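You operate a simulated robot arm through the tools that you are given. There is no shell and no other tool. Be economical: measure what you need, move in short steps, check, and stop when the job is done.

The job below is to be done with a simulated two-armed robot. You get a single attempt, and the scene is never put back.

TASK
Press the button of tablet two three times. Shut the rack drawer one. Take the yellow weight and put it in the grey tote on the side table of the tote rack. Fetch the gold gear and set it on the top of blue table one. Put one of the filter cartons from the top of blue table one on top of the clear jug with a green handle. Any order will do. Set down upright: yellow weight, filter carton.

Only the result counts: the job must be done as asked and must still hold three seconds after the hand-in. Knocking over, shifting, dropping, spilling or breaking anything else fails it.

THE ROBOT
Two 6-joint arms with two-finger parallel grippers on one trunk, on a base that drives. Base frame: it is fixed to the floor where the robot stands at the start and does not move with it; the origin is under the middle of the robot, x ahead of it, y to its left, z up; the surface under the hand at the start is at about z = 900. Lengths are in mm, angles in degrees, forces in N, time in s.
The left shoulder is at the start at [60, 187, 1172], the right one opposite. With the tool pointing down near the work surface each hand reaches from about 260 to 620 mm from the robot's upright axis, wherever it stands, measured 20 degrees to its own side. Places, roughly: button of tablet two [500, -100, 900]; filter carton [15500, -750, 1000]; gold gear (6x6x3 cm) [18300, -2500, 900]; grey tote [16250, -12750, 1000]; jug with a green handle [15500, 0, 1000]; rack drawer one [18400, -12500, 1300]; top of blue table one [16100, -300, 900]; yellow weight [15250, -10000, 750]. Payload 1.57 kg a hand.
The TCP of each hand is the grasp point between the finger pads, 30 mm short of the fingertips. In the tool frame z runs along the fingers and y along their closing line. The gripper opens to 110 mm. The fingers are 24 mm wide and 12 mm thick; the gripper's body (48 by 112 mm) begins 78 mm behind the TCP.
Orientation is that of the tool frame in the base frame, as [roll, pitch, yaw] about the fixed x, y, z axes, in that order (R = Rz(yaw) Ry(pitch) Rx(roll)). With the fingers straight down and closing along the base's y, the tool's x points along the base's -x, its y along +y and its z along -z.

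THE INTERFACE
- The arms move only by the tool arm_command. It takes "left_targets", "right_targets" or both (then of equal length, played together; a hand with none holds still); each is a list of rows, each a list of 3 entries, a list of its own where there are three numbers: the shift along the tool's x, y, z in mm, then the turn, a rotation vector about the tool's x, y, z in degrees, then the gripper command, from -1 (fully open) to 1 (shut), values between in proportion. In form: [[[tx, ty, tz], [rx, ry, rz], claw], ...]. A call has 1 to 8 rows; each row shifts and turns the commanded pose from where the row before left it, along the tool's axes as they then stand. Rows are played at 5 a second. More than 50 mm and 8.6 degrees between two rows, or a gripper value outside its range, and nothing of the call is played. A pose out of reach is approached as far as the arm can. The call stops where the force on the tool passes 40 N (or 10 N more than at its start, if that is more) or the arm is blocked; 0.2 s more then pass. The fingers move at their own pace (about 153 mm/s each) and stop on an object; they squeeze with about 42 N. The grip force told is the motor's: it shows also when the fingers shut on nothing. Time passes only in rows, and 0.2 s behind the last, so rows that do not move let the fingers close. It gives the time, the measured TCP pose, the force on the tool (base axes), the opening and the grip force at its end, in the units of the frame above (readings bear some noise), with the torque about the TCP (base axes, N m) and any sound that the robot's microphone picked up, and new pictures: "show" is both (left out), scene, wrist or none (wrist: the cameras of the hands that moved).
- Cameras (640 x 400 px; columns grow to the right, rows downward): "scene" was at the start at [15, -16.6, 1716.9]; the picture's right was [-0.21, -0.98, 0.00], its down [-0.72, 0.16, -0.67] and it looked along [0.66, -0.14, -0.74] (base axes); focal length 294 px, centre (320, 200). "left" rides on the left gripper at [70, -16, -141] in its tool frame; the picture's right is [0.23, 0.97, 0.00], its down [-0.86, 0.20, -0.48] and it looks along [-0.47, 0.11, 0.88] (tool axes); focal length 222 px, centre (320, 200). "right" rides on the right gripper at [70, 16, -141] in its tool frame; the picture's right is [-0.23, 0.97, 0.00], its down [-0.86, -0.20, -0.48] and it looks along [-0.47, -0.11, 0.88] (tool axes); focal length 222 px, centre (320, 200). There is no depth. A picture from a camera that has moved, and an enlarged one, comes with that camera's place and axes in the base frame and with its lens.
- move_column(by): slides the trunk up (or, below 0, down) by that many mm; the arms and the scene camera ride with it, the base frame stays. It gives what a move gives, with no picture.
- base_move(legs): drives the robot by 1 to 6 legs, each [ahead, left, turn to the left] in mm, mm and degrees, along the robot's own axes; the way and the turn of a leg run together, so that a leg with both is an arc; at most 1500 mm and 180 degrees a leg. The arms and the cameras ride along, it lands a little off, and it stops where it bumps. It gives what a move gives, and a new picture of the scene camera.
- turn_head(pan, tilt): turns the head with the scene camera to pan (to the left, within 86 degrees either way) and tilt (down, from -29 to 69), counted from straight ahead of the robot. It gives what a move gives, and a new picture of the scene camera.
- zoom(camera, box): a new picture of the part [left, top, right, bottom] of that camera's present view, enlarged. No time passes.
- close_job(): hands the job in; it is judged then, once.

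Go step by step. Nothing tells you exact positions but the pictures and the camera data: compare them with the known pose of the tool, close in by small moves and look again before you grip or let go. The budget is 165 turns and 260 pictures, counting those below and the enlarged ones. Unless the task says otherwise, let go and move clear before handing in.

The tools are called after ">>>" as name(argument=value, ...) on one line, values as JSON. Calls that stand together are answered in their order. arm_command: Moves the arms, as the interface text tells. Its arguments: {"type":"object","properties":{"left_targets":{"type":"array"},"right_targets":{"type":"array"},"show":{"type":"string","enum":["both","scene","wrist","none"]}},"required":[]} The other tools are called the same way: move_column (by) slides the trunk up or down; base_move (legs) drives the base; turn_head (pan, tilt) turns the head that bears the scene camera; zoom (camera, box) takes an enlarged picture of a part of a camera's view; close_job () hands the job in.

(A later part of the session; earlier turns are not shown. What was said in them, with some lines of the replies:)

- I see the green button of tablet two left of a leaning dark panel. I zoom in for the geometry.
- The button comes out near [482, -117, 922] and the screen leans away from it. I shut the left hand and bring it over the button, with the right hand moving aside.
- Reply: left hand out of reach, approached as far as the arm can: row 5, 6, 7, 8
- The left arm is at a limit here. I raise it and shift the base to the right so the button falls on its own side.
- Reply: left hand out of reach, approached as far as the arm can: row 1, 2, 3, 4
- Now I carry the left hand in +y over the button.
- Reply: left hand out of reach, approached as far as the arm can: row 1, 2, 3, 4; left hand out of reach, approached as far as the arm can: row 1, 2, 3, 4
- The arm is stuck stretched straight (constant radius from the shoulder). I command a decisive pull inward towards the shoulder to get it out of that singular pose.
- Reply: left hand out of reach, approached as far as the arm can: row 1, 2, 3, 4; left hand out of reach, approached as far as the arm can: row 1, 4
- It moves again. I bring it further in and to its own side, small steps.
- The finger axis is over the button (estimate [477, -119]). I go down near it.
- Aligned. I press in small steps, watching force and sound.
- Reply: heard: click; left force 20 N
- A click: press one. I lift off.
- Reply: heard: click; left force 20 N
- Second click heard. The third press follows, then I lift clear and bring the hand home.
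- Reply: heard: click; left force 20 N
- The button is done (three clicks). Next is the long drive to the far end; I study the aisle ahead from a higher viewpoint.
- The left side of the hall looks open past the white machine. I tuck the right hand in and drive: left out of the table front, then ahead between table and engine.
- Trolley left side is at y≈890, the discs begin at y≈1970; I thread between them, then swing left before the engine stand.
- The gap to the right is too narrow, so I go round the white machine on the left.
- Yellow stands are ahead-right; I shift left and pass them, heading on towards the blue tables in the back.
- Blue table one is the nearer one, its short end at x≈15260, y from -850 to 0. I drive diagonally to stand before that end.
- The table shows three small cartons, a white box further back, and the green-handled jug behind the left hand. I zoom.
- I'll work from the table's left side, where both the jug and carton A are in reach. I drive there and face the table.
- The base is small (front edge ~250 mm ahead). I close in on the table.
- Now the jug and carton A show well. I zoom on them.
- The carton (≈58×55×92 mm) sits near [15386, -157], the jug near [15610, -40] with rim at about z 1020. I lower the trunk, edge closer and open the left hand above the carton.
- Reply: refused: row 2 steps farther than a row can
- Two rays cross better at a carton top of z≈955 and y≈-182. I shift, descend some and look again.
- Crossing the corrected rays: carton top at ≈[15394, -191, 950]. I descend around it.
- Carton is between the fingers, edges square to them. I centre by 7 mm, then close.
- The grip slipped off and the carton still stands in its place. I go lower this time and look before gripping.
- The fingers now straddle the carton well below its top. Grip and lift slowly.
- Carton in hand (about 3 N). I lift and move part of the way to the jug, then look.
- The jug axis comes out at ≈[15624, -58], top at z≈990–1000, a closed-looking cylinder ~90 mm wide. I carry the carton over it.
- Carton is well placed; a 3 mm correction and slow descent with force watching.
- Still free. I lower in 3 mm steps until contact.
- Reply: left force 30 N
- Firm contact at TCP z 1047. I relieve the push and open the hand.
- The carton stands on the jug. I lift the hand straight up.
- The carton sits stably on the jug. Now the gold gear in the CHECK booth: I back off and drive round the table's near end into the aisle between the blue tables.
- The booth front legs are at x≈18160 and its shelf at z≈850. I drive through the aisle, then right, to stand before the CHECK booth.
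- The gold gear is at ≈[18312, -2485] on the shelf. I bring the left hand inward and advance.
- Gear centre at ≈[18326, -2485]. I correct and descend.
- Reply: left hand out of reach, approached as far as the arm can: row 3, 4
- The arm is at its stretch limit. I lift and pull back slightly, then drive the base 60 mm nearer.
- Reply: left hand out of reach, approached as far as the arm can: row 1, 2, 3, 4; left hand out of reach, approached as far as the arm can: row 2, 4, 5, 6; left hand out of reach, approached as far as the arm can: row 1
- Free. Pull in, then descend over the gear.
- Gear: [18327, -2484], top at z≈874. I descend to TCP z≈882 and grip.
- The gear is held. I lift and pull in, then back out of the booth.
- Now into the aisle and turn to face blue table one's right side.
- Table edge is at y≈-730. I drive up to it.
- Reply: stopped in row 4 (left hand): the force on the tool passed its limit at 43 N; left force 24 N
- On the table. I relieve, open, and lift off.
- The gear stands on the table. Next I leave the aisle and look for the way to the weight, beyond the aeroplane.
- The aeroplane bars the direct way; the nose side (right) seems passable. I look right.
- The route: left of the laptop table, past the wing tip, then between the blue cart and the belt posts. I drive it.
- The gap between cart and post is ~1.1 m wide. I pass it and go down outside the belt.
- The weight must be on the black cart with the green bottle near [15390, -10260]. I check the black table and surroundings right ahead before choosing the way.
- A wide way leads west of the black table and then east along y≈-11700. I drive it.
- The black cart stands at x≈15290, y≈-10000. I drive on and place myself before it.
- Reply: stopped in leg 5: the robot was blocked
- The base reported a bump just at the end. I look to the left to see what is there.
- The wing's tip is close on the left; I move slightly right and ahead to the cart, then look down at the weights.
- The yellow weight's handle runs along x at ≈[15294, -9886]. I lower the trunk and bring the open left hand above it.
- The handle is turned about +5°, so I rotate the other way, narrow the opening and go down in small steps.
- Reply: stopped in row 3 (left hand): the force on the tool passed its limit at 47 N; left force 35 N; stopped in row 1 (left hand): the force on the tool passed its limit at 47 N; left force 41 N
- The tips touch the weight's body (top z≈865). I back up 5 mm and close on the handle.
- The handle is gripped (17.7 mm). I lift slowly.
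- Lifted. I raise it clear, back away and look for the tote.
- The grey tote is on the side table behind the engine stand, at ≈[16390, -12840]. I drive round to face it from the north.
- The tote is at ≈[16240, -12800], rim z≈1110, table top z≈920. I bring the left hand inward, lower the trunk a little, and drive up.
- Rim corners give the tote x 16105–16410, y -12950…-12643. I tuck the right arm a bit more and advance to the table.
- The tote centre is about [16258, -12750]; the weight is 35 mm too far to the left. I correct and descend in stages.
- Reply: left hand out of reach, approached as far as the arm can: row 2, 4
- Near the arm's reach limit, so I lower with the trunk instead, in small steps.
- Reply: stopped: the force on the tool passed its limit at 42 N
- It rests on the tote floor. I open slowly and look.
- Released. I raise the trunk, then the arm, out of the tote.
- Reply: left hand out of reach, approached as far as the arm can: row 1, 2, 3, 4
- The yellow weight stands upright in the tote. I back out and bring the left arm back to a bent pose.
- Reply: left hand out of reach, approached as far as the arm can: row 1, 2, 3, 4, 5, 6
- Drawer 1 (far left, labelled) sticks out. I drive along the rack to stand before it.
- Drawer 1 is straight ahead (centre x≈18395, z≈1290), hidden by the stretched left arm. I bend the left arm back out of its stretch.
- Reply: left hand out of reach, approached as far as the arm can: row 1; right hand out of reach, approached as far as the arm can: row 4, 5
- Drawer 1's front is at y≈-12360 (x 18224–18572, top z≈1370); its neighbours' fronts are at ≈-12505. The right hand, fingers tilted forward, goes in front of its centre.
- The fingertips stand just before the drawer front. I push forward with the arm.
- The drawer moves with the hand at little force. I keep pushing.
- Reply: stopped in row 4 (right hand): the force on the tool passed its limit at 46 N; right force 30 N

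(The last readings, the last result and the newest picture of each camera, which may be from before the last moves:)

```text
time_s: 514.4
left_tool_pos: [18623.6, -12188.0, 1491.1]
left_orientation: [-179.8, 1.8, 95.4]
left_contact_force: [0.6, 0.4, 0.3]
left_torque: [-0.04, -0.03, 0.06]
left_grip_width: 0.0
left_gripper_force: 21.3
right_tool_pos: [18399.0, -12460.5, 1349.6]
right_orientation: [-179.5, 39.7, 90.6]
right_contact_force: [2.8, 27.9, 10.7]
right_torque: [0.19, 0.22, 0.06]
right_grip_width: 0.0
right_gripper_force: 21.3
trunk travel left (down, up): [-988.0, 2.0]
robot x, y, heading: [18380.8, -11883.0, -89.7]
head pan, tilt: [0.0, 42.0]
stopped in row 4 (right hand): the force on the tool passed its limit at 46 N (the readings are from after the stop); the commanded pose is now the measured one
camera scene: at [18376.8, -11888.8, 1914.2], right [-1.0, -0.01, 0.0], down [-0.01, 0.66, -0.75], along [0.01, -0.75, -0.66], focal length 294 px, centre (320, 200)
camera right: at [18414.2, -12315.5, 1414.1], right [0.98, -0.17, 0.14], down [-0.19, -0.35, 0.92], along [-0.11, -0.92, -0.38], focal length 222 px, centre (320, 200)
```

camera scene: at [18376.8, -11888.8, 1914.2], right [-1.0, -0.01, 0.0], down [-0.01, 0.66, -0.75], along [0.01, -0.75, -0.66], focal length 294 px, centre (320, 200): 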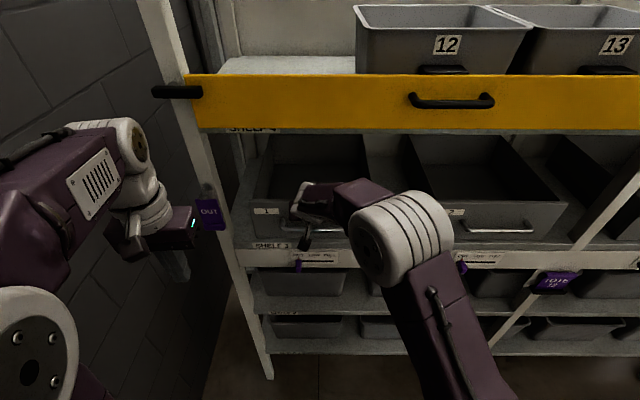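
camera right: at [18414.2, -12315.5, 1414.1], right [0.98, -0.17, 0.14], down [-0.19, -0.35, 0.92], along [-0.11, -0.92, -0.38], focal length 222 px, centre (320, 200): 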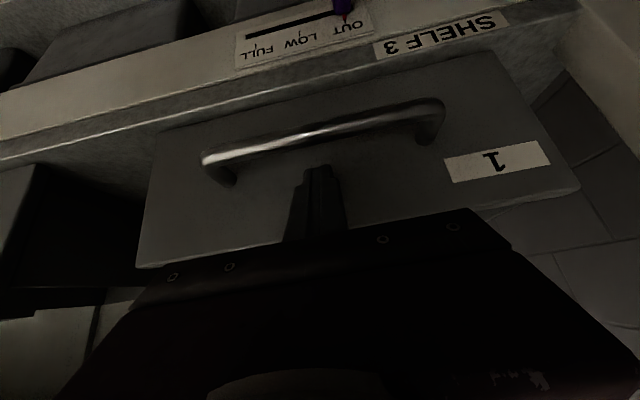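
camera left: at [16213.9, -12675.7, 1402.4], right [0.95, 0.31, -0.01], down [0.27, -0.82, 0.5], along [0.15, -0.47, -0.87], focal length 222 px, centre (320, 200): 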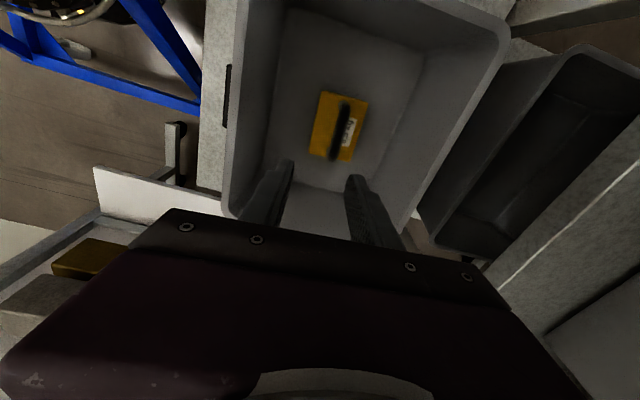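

The force rose: the drawer is at its stop and its front lines up with drawer 2. I back the hand off and check.

>>> arm_command(right_targets=[[[15.3, 0, -12.9], [0, 0, 0], 1], [[30, 0, -25], [0, 0, 0], 1], [[34, 0, -29], [0, 0, 0], 1], [[34, 0, -29], [0, 0, 0], 1], [[34, 0, -29], [0, 0, 0], 1]], show="none")

>>> base_move(legs=[[-350, 0, 0]])

>>> zoom(camera="scene", box=[200, 100, 600, 350])

```text
time_s: 515.6
left_tool_pos: [18623.6, -12199.7, 1488.4]
left_orientation: [-179.9, 1.3, 95.4]
left_contact_force: [0.2, -0.7, 0.4]
left_torque: [0.02, 0.01, -0.01]
left_grip_width: 0.0
left_gripper_force: 21.2
right_tool_pos: [18396.6, -12280.0, 1347.1]
right_orientation: [-179.5, 39.4, 90.6]
right_contact_force: [1.0, 0.1, 0.2]
right_torque: [-0.02, 0.0, 0.02]
right_grip_width: 0.1
right_gripper_force: 21.2
trunk travel left (down, up): [-988.0, 2.0]
robot x, y, heading: [18382.9, -11881.8, -89.4]
head pan, tilt: [0.0, 42.0]
```

```text
time_s: 517.9
left_tool_pos: [18621.6, -11857.0, 1486.7]
left_orientation: [-179.9, 1.3, 95.6]
left_contact_force: [0.2, -1.3, 0.0]
left_torque: [0.0, -0.01, 0.0]
left_grip_width: 0.1
left_gripper_force: 21.3
right_tool_pos: [18393.9, -11935.4, 1345.7]
right_orientation: [-179.5, 39.2, 90.6]
right_contact_force: [0.1, -0.2, 0.1]
right_torque: [0.07, -0.01, 0.02]
right_grip_width: 0.0
right_gripper_force: 21.3
trunk travel left (down, up): [-988.0, 2.0]
robot x, y, heading: [18375.7, -11534.6, -89.7]
head pan, tilt: [0.0, 42.0]
camera scene: at [18373.8, -11563.6, 1913.5], right [-1.0, -0.01, 0.0], down [-0.01, 0.67, -0.74], along [0.01, -0.74, -0.67], focal length 294 px, centre (320, 200)
```

scene: 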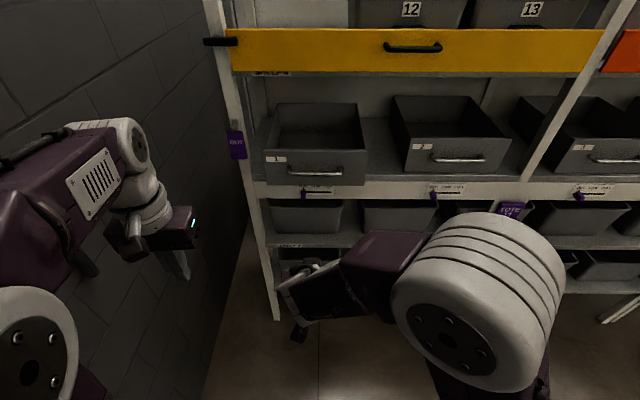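

```text
1.60 times, centred on (400, 225) of scene
camera zoom: at [18373.8, -11563.6, 1913.5], right [-1.0, -0.01, 0.0], down [-0.01, 0.67, -0.74], along [0.01, -0.74, -0.67], focal length 471 px, centre (192, 160)
```

zoom: 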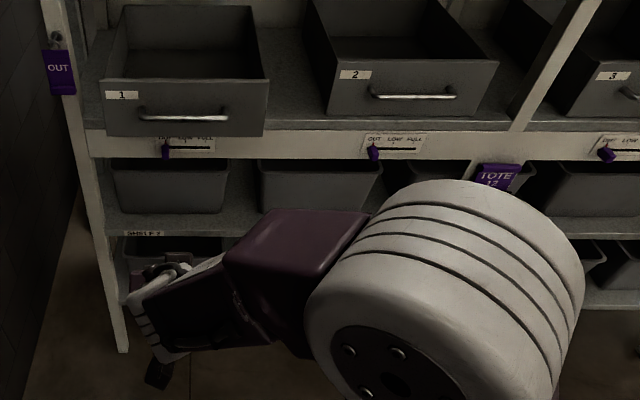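

The drawer has come partly back out after I withdrew (front now ≈85 mm short of drawer 2's). I return with the fingertips a bit higher, will push it home gently and release slowly.

>>> base_move(legs=[[350, 0, 0]])

>>> arm_command(right_targets=[[[-13, 0, -15], [0, 0, 0], 1], [[-15.3, 0, 12.9], [0, 0, 0], 1], [[-23, 0, 19.3], [0, 0, 0], 1], [[-23, 0, 19.3], [0, 0, 0], 1], [[-11.5, 0, 9.6], [0, 0, 0], 1], [[0, 0, 0], [0, 0, 0], 1]], show="both")

```text
time_s: 520.1
left_tool_pos: [18625.2, -12194.6, 1487.6]
left_orientation: [-180.0, 1.5, 95.7]
left_contact_force: [0.7, 0.1, -0.7]
left_torque: [-0.01, -0.01, -0.04]
left_grip_width: 0.0
left_gripper_force: 21.3
right_tool_pos: [18398.6, -12276.2, 1348.8]
right_orientation: [-179.5, 39.5, 90.7]
right_contact_force: [-0.6, -0.1, 0.2]
right_torque: [0.03, -0.03, -0.02]
right_grip_width: 0.0
right_gripper_force: 21.5
trunk travel left (down, up): [-988.0, 2.0]
robot x, y, heading: [18382.1, -11879.4, -89.5]
head pan, tilt: [0.0, 42.0]
camera scene: at [18377.5, -11901.0, 1913.6], right [-1.0, -0.01, 0.0], down [-0.01, 0.67, -0.74], along [0.01, -0.74, -0.67], focal length 294 px, centre (320, 200)
```

scene: 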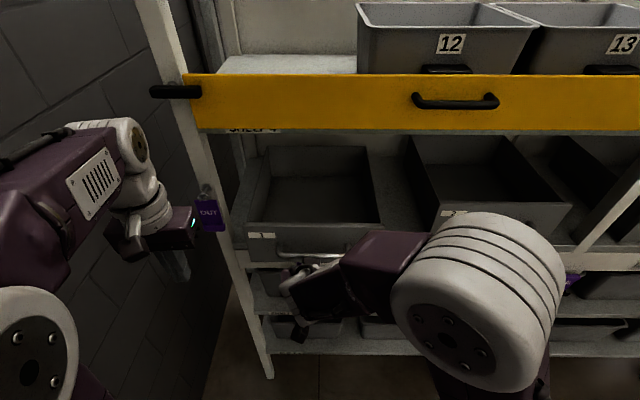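

```text
time_s: 521.5
left_tool_pos: [18625.0, -12198.5, 1487.7]
left_orientation: [179.9, 1.5, 95.6]
left_contact_force: [-0.5, 0.5, -0.2]
left_torque: [-0.01, 0.0, -0.04]
left_grip_width: 0.1
left_gripper_force: 21.1
right_tool_pos: [18399.8, -12374.8, 1367.3]
right_orientation: [-179.5, 39.3, 90.6]
right_contact_force: [0.4, 0.8, 0.4]
right_torque: [0.01, -0.02, 0.02]
right_grip_width: 0.1
right_gripper_force: 21.3
trunk travel left (down, up): [-988.0, 2.0]
robot x, y, heading: [18381.8, -11882.5, -89.8]
head pan, tilt: [0.0, 42.0]
camera scene: at [18377.6, -11904.7, 1913.6], right [-1.0, -0.01, 0.0], down [-0.01, 0.67, -0.74], along [0.01, -0.74, -0.67], focal length 294 px, centre (320, 200)
camera right: at [18415.2, -12230.6, 1432.0], right [0.98, -0.17, 0.14], down [-0.19, -0.36, 0.91], along [-0.11, -0.92, -0.38], focal length 222 px, centre (320, 200)
```

scene: 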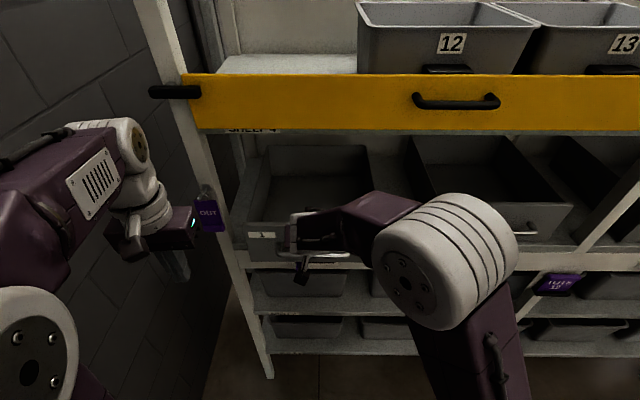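
right: 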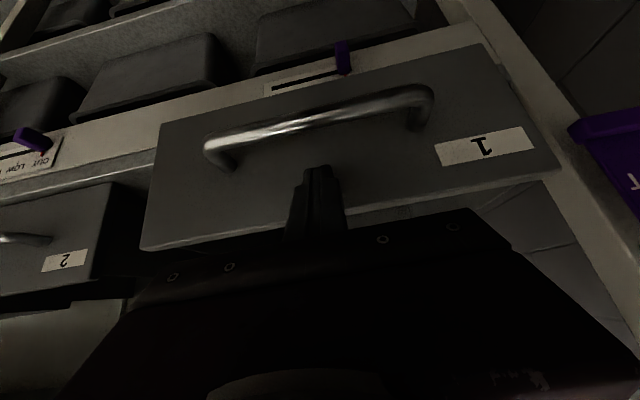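

>>> arm_command(right_targets=[[[-7.7, 0, 6.4], [0, 0, 0], 1], [[-7.7, 0, 6.4], [0, 0, 0], 1], [[-7.7, 0, 6.4], [0, 0, 0], 1], [[-7.7, 0, 6.4], [0, 0, 0], 1], [[-7.7, 0, 6.4], [0, 0, 0], 1], [[-7.7, 0, 6.4], [0, 0, 0], 1], [[0, 0, 0], [0, 0, 0], 1]], show="scene")

>>> arm_command(right_targets=[[[-4, 0, 3.3], [0, 0, 0], 1], [[-4, 0, 3.3], [0, 0, 0], 1], [[0, 0, 0], [0, 0, 0], 1]], show="none")

```text
time_s: 523.1
left_tool_pos: [18625.9, -12199.0, 1487.9]
left_orientation: [-179.9, 1.3, 95.7]
left_contact_force: [0.2, 0.0, 0.1]
left_torque: [0.0, 0.01, 0.03]
left_grip_width: 0.1
left_gripper_force: 21.2
right_tool_pos: [18400.7, -12435.5, 1365.7]
right_orientation: [-179.5, 39.3, 90.7]
right_contact_force: [0.7, 0.7, 0.1]
right_torque: [0.02, -0.02, 0.01]
right_grip_width: 0.0
right_gripper_force: 21.1
trunk travel left (down, up): [-988.0, 2.0]
robot x, y, heading: [18379.1, -11884.9, -89.3]
head pan, tilt: [0.0, 42.0]
camera scene: at [18377.6, -11906.0, 1913.6], right [-1.0, -0.01, 0.0], down [-0.01, 0.67, -0.74], along [0.01, -0.74, -0.67], focal length 294 px, centre (320, 200)
```

scene: 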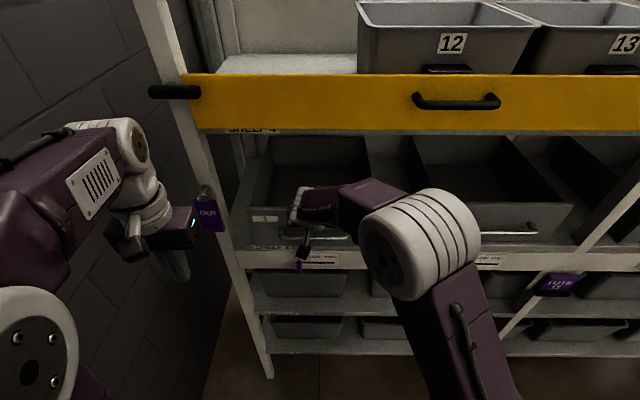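

```text
time_s: 524.0
left_tool_pos: [18626.3, -12198.5, 1487.7]
left_orientation: [-179.9, 1.3, 95.6]
left_contact_force: [0.6, -0.3, 0.3]
left_torque: [0.0, -0.01, 0.0]
left_grip_width: 0.1
left_gripper_force: 21.4
right_tool_pos: [18399.6, -12445.9, 1365.9]
right_orientation: [-179.6, 39.3, 90.5]
right_contact_force: [0.3, -0.2, -0.2]
right_torque: [-0.02, -0.01, -0.02]
right_grip_width: 0.0
right_gripper_force: 21.7
trunk travel left (down, up): [-988.0, 2.0]
robot x, y, heading: [18376.4, -11881.5, -89.4]
head pan, tilt: [0.0, 42.0]
```

>>> arm_command(right_targets=[[[-3, 0, 2.5], [0, 0, 0], 1], [[-3, 0, 2.5], [0, 0, 0], 1], [[-3, 0, 2.5], [0, 0, 0], 1], [[0, 0, 0], [0, 0, 0], 1]], show="none")

>>> arm_command(right_targets=[[[-2, 0, 1.7], [0, 0, 0], 1], [[-2, 0, 1.7], [0, 0, 0], 1], [[0, 0, 0], [0, 0, 0], 1]], show="scene")

```text
time_s: 525.0
left_tool_pos: [18626.3, -12199.7, 1488.4]
left_orientation: [180.0, 1.3, 95.6]
left_contact_force: [0.1, 0.3, -0.5]
left_torque: [0.02, -0.02, 0.0]
left_grip_width: 0.0
left_gripper_force: 21.6
right_tool_pos: [18399.5, -12456.9, 1365.1]
right_orientation: [-179.5, 39.3, 90.6]
right_contact_force: [-0.4, 0.5, -0.1]
right_torque: [0.02, 0.01, 0.0]
right_grip_width: 0.0
right_gripper_force: 21.7
trunk travel left (down, up): [-988.0, 2.0]
robot x, y, heading: [18379.1, -11883.7, -89.6]
head pan, tilt: [0.0, 42.0]
```

```text
time_s: 525.8
left_tool_pos: [18625.1, -12197.7, 1488.2]
left_orientation: [-179.9, 1.5, 95.6]
left_contact_force: [0.5, 0.4, 0.0]
left_torque: [0.02, 0.02, -0.01]
left_grip_width: 0.0
left_gripper_force: 21.2
right_tool_pos: [18399.8, -12460.3, 1366.1]
right_orientation: [-179.6, 39.3, 90.7]
right_contact_force: [-0.1, 6.6, -1.2]
right_torque: [0.15, -0.02, 0.0]
right_grip_width: 0.0
right_gripper_force: 21.3
trunk travel left (down, up): [-988.0, 2.0]
robot x, y, heading: [18378.8, -11881.4, -89.3]
head pan, tilt: [0.0, 42.0]
camera scene: at [18377.7, -11902.9, 1913.6], right [-1.0, -0.01, 0.0], down [-0.01, 0.67, -0.74], along [0.01, -0.74, -0.67], focal length 294 px, centre (320, 200)
```

scene: 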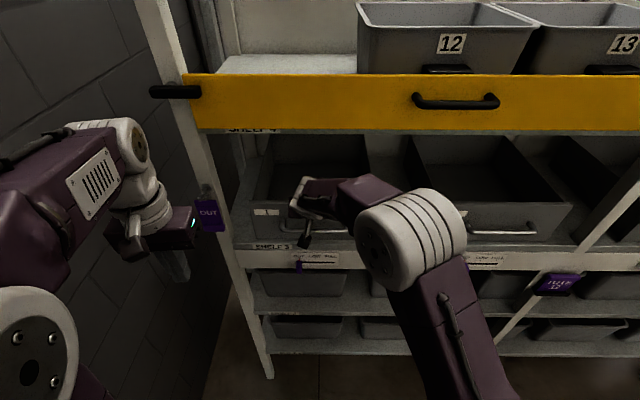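

At the stop with 6.6 N only. I release very gently and see whether it stays.

>>> arm_command(right_targets=[[[0.8, 0, -0.6], [0, 0, 0], 1], [[0.8, 0, -0.6], [0, 0, 0], 1], [[1.5, 0, -1.3], [0, 0, 0], 1], [[1.5, 0, -1.3], [0, 0, 0], 1], [[3, 0, -2.5], [0, 0, 0], 1], [[4, 0, -3.3], [0, 0, 0], 1], [[0, 0, 0], [0, 0, 0], 1]], show="both")

```text
time_s: 527.4
left_tool_pos: [18625.9, -12200.0, 1488.7]
left_orientation: [-179.9, 1.3, 95.7]
left_contact_force: [0.6, -0.1, -0.9]
left_torque: [-0.01, -0.01, -0.01]
left_grip_width: 0.0
left_gripper_force: 21.8
right_tool_pos: [18400.9, -12447.5, 1366.7]
right_orientation: [-179.6, 39.3, 90.6]
right_contact_force: [0.8, 0.5, -0.6]
right_torque: [0.0, 0.0, 0.0]
right_grip_width: 0.0
right_gripper_force: 21.6
trunk travel left (down, up): [-988.0, 2.0]
robot x, y, heading: [18379.6, -11882.6, -89.4]
head pan, tilt: [0.0, 42.0]
camera scene: at [18377.6, -11905.9, 1913.6], right [-1.0, -0.01, 0.0], down [-0.01, 0.67, -0.74], along [0.01, -0.74, -0.67], focal length 294 px, centre (320, 200)
camera right: at [18415.2, -12303.1, 1431.0], right [0.98, -0.17, 0.14], down [-0.19, -0.36, 0.91], along [-0.11, -0.92, -0.38], focal length 222 px, centre (320, 200)
```

scene: 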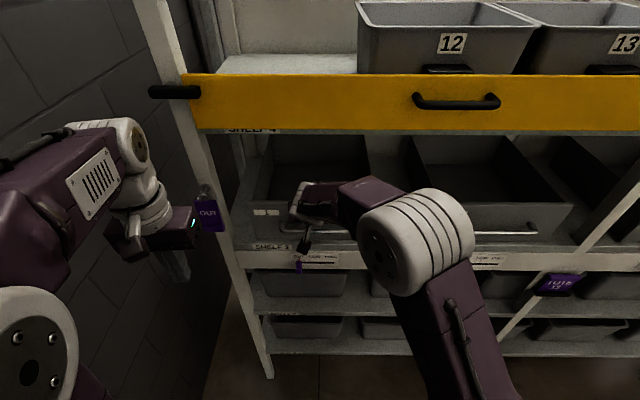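
right: 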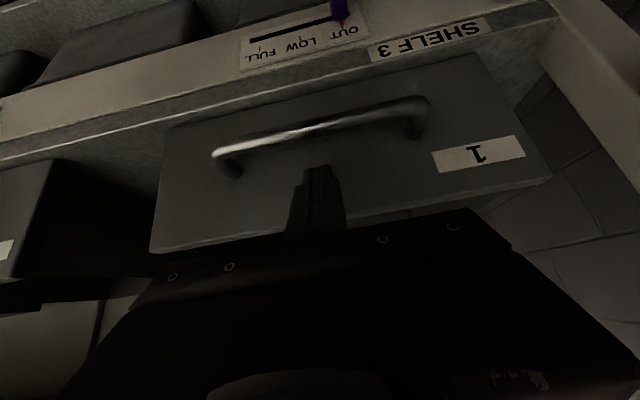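

It stays. I retreat further, slowly at first.

>>> arm_command(right_targets=[[[4, 0, -3.3], [0, 0, 0], 1], [[6, 0, -5], [0, 0, 0], 1], [[8, 0, -6.5], [0, 0, 0], 1], [[12, 0, -10], [0, 0, 0], 1], [[20, 0, -17], [0, 0, 0], 1], [[25, 0, -21], [0, 0, 0], 1], [[30, 0, -25], [0, 0, 0], 1]], show="scene")

>>> base_move(legs=[[-350, 0, 0]])

>>> zoom(camera="scene", box=[200, 80, 600, 330])

```text
time_s: 529.0
left_tool_pos: [18624.7, -12197.2, 1487.7]
left_orientation: [-179.9, 1.4, 95.6]
left_contact_force: [0.4, -0.2, 0.4]
left_torque: [0.0, 0.03, 0.0]
left_grip_width: 0.0
left_gripper_force: 21.0
right_tool_pos: [18399.6, -12308.2, 1367.3]
right_orientation: [-179.5, 39.4, 90.5]
right_contact_force: [0.1, 0.1, -0.5]
right_torque: [-0.03, 0.01, 0.0]
right_grip_width: 0.1
right_gripper_force: 21.9
trunk travel left (down, up): [-988.0, 2.0]
robot x, y, heading: [18377.0, -11883.7, -89.4]
head pan, tilt: [0.0, 42.0]
camera scene: at [18377.3, -11903.5, 1913.6], right [-1.0, -0.01, 0.0], down [-0.01, 0.67, -0.74], along [0.01, -0.74, -0.67], focal length 294 px, centre (320, 200)
```

scene: 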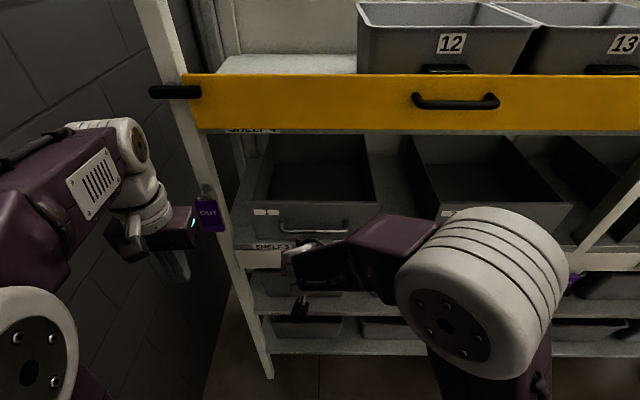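

```text
time_s: 531.2
left_tool_pos: [18621.6, -11852.2, 1487.0]
left_orientation: [-179.9, 1.2, 95.8]
left_contact_force: [0.0, -0.3, 0.0]
left_torque: [0.03, 0.02, 0.01]
left_grip_width: 0.0
left_gripper_force: 21.2
right_tool_pos: [18397.5, -11964.0, 1364.4]
right_orientation: [-179.5, 39.2, 90.9]
right_contact_force: [0.6, -0.2, 0.1]
right_torque: [0.02, -0.01, -0.03]
right_grip_width: 0.1
right_gripper_force: 21.3
trunk travel left (down, up): [-988.0, 2.0]
robot x, y, heading: [18374.4, -11536.2, -89.2]
head pan, tilt: [0.0, 42.0]
camera scene: at [18373.2, -11561.1, 1913.5], right [-1.0, -0.01, 0.0], down [-0.01, 0.67, -0.74], along [0.01, -0.74, -0.67], focal length 294 px, centre (320, 200)
```

scene: 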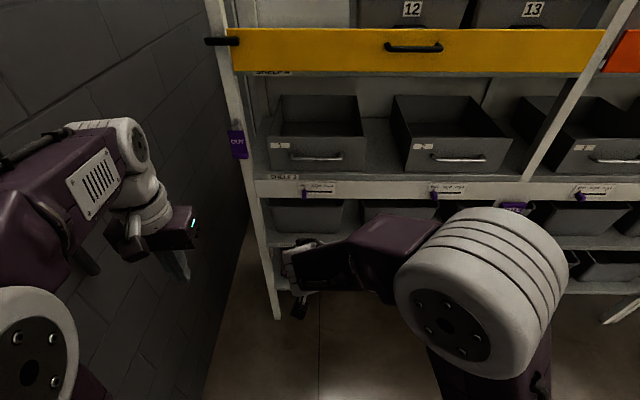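

```text
1.60 times, centred on (400, 205) of scene
camera zoom: at [18373.2, -11561.1, 1913.5], right [-1.0, -0.01, 0.0], down [-0.01, 0.67, -0.74], along [0.01, -0.74, -0.67], focal length 471 px, centre (192, 192)
```

zoom: 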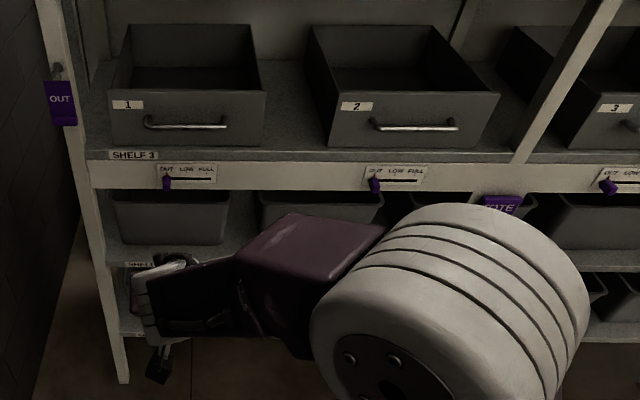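

Drawer one is now flush with its neighbours and stays shut. All five parts are done and both hands are clear, so I hand in.

>>> close_job()

```text
The job is handed in.
```

I finished all five parts of the job and handed it in; no result has come back yet.

- **Tablet two:** I pressed the button three times and heard a click each time.
- **Filter carton:** One of the oil filter cartons stands upright on top of the jug with the green handle. The first grip slipped and left the carton standing where it was; the second held.
- **Gold gear:** It is on the top of blue table one.
- **Yellow weight:** It stands upright in the grey tote on the side table.
- **Rack drawer one:** It slid partly back out after my first push. The second push left it flush with drawer two, and it stayed shut when I backed away.

**Possible contact:** the base reported being blocked next to the aeroplane's wing just before I reached the weights. I saw nothing moved in the pictures afterwards, but I can't rule out a light touch.
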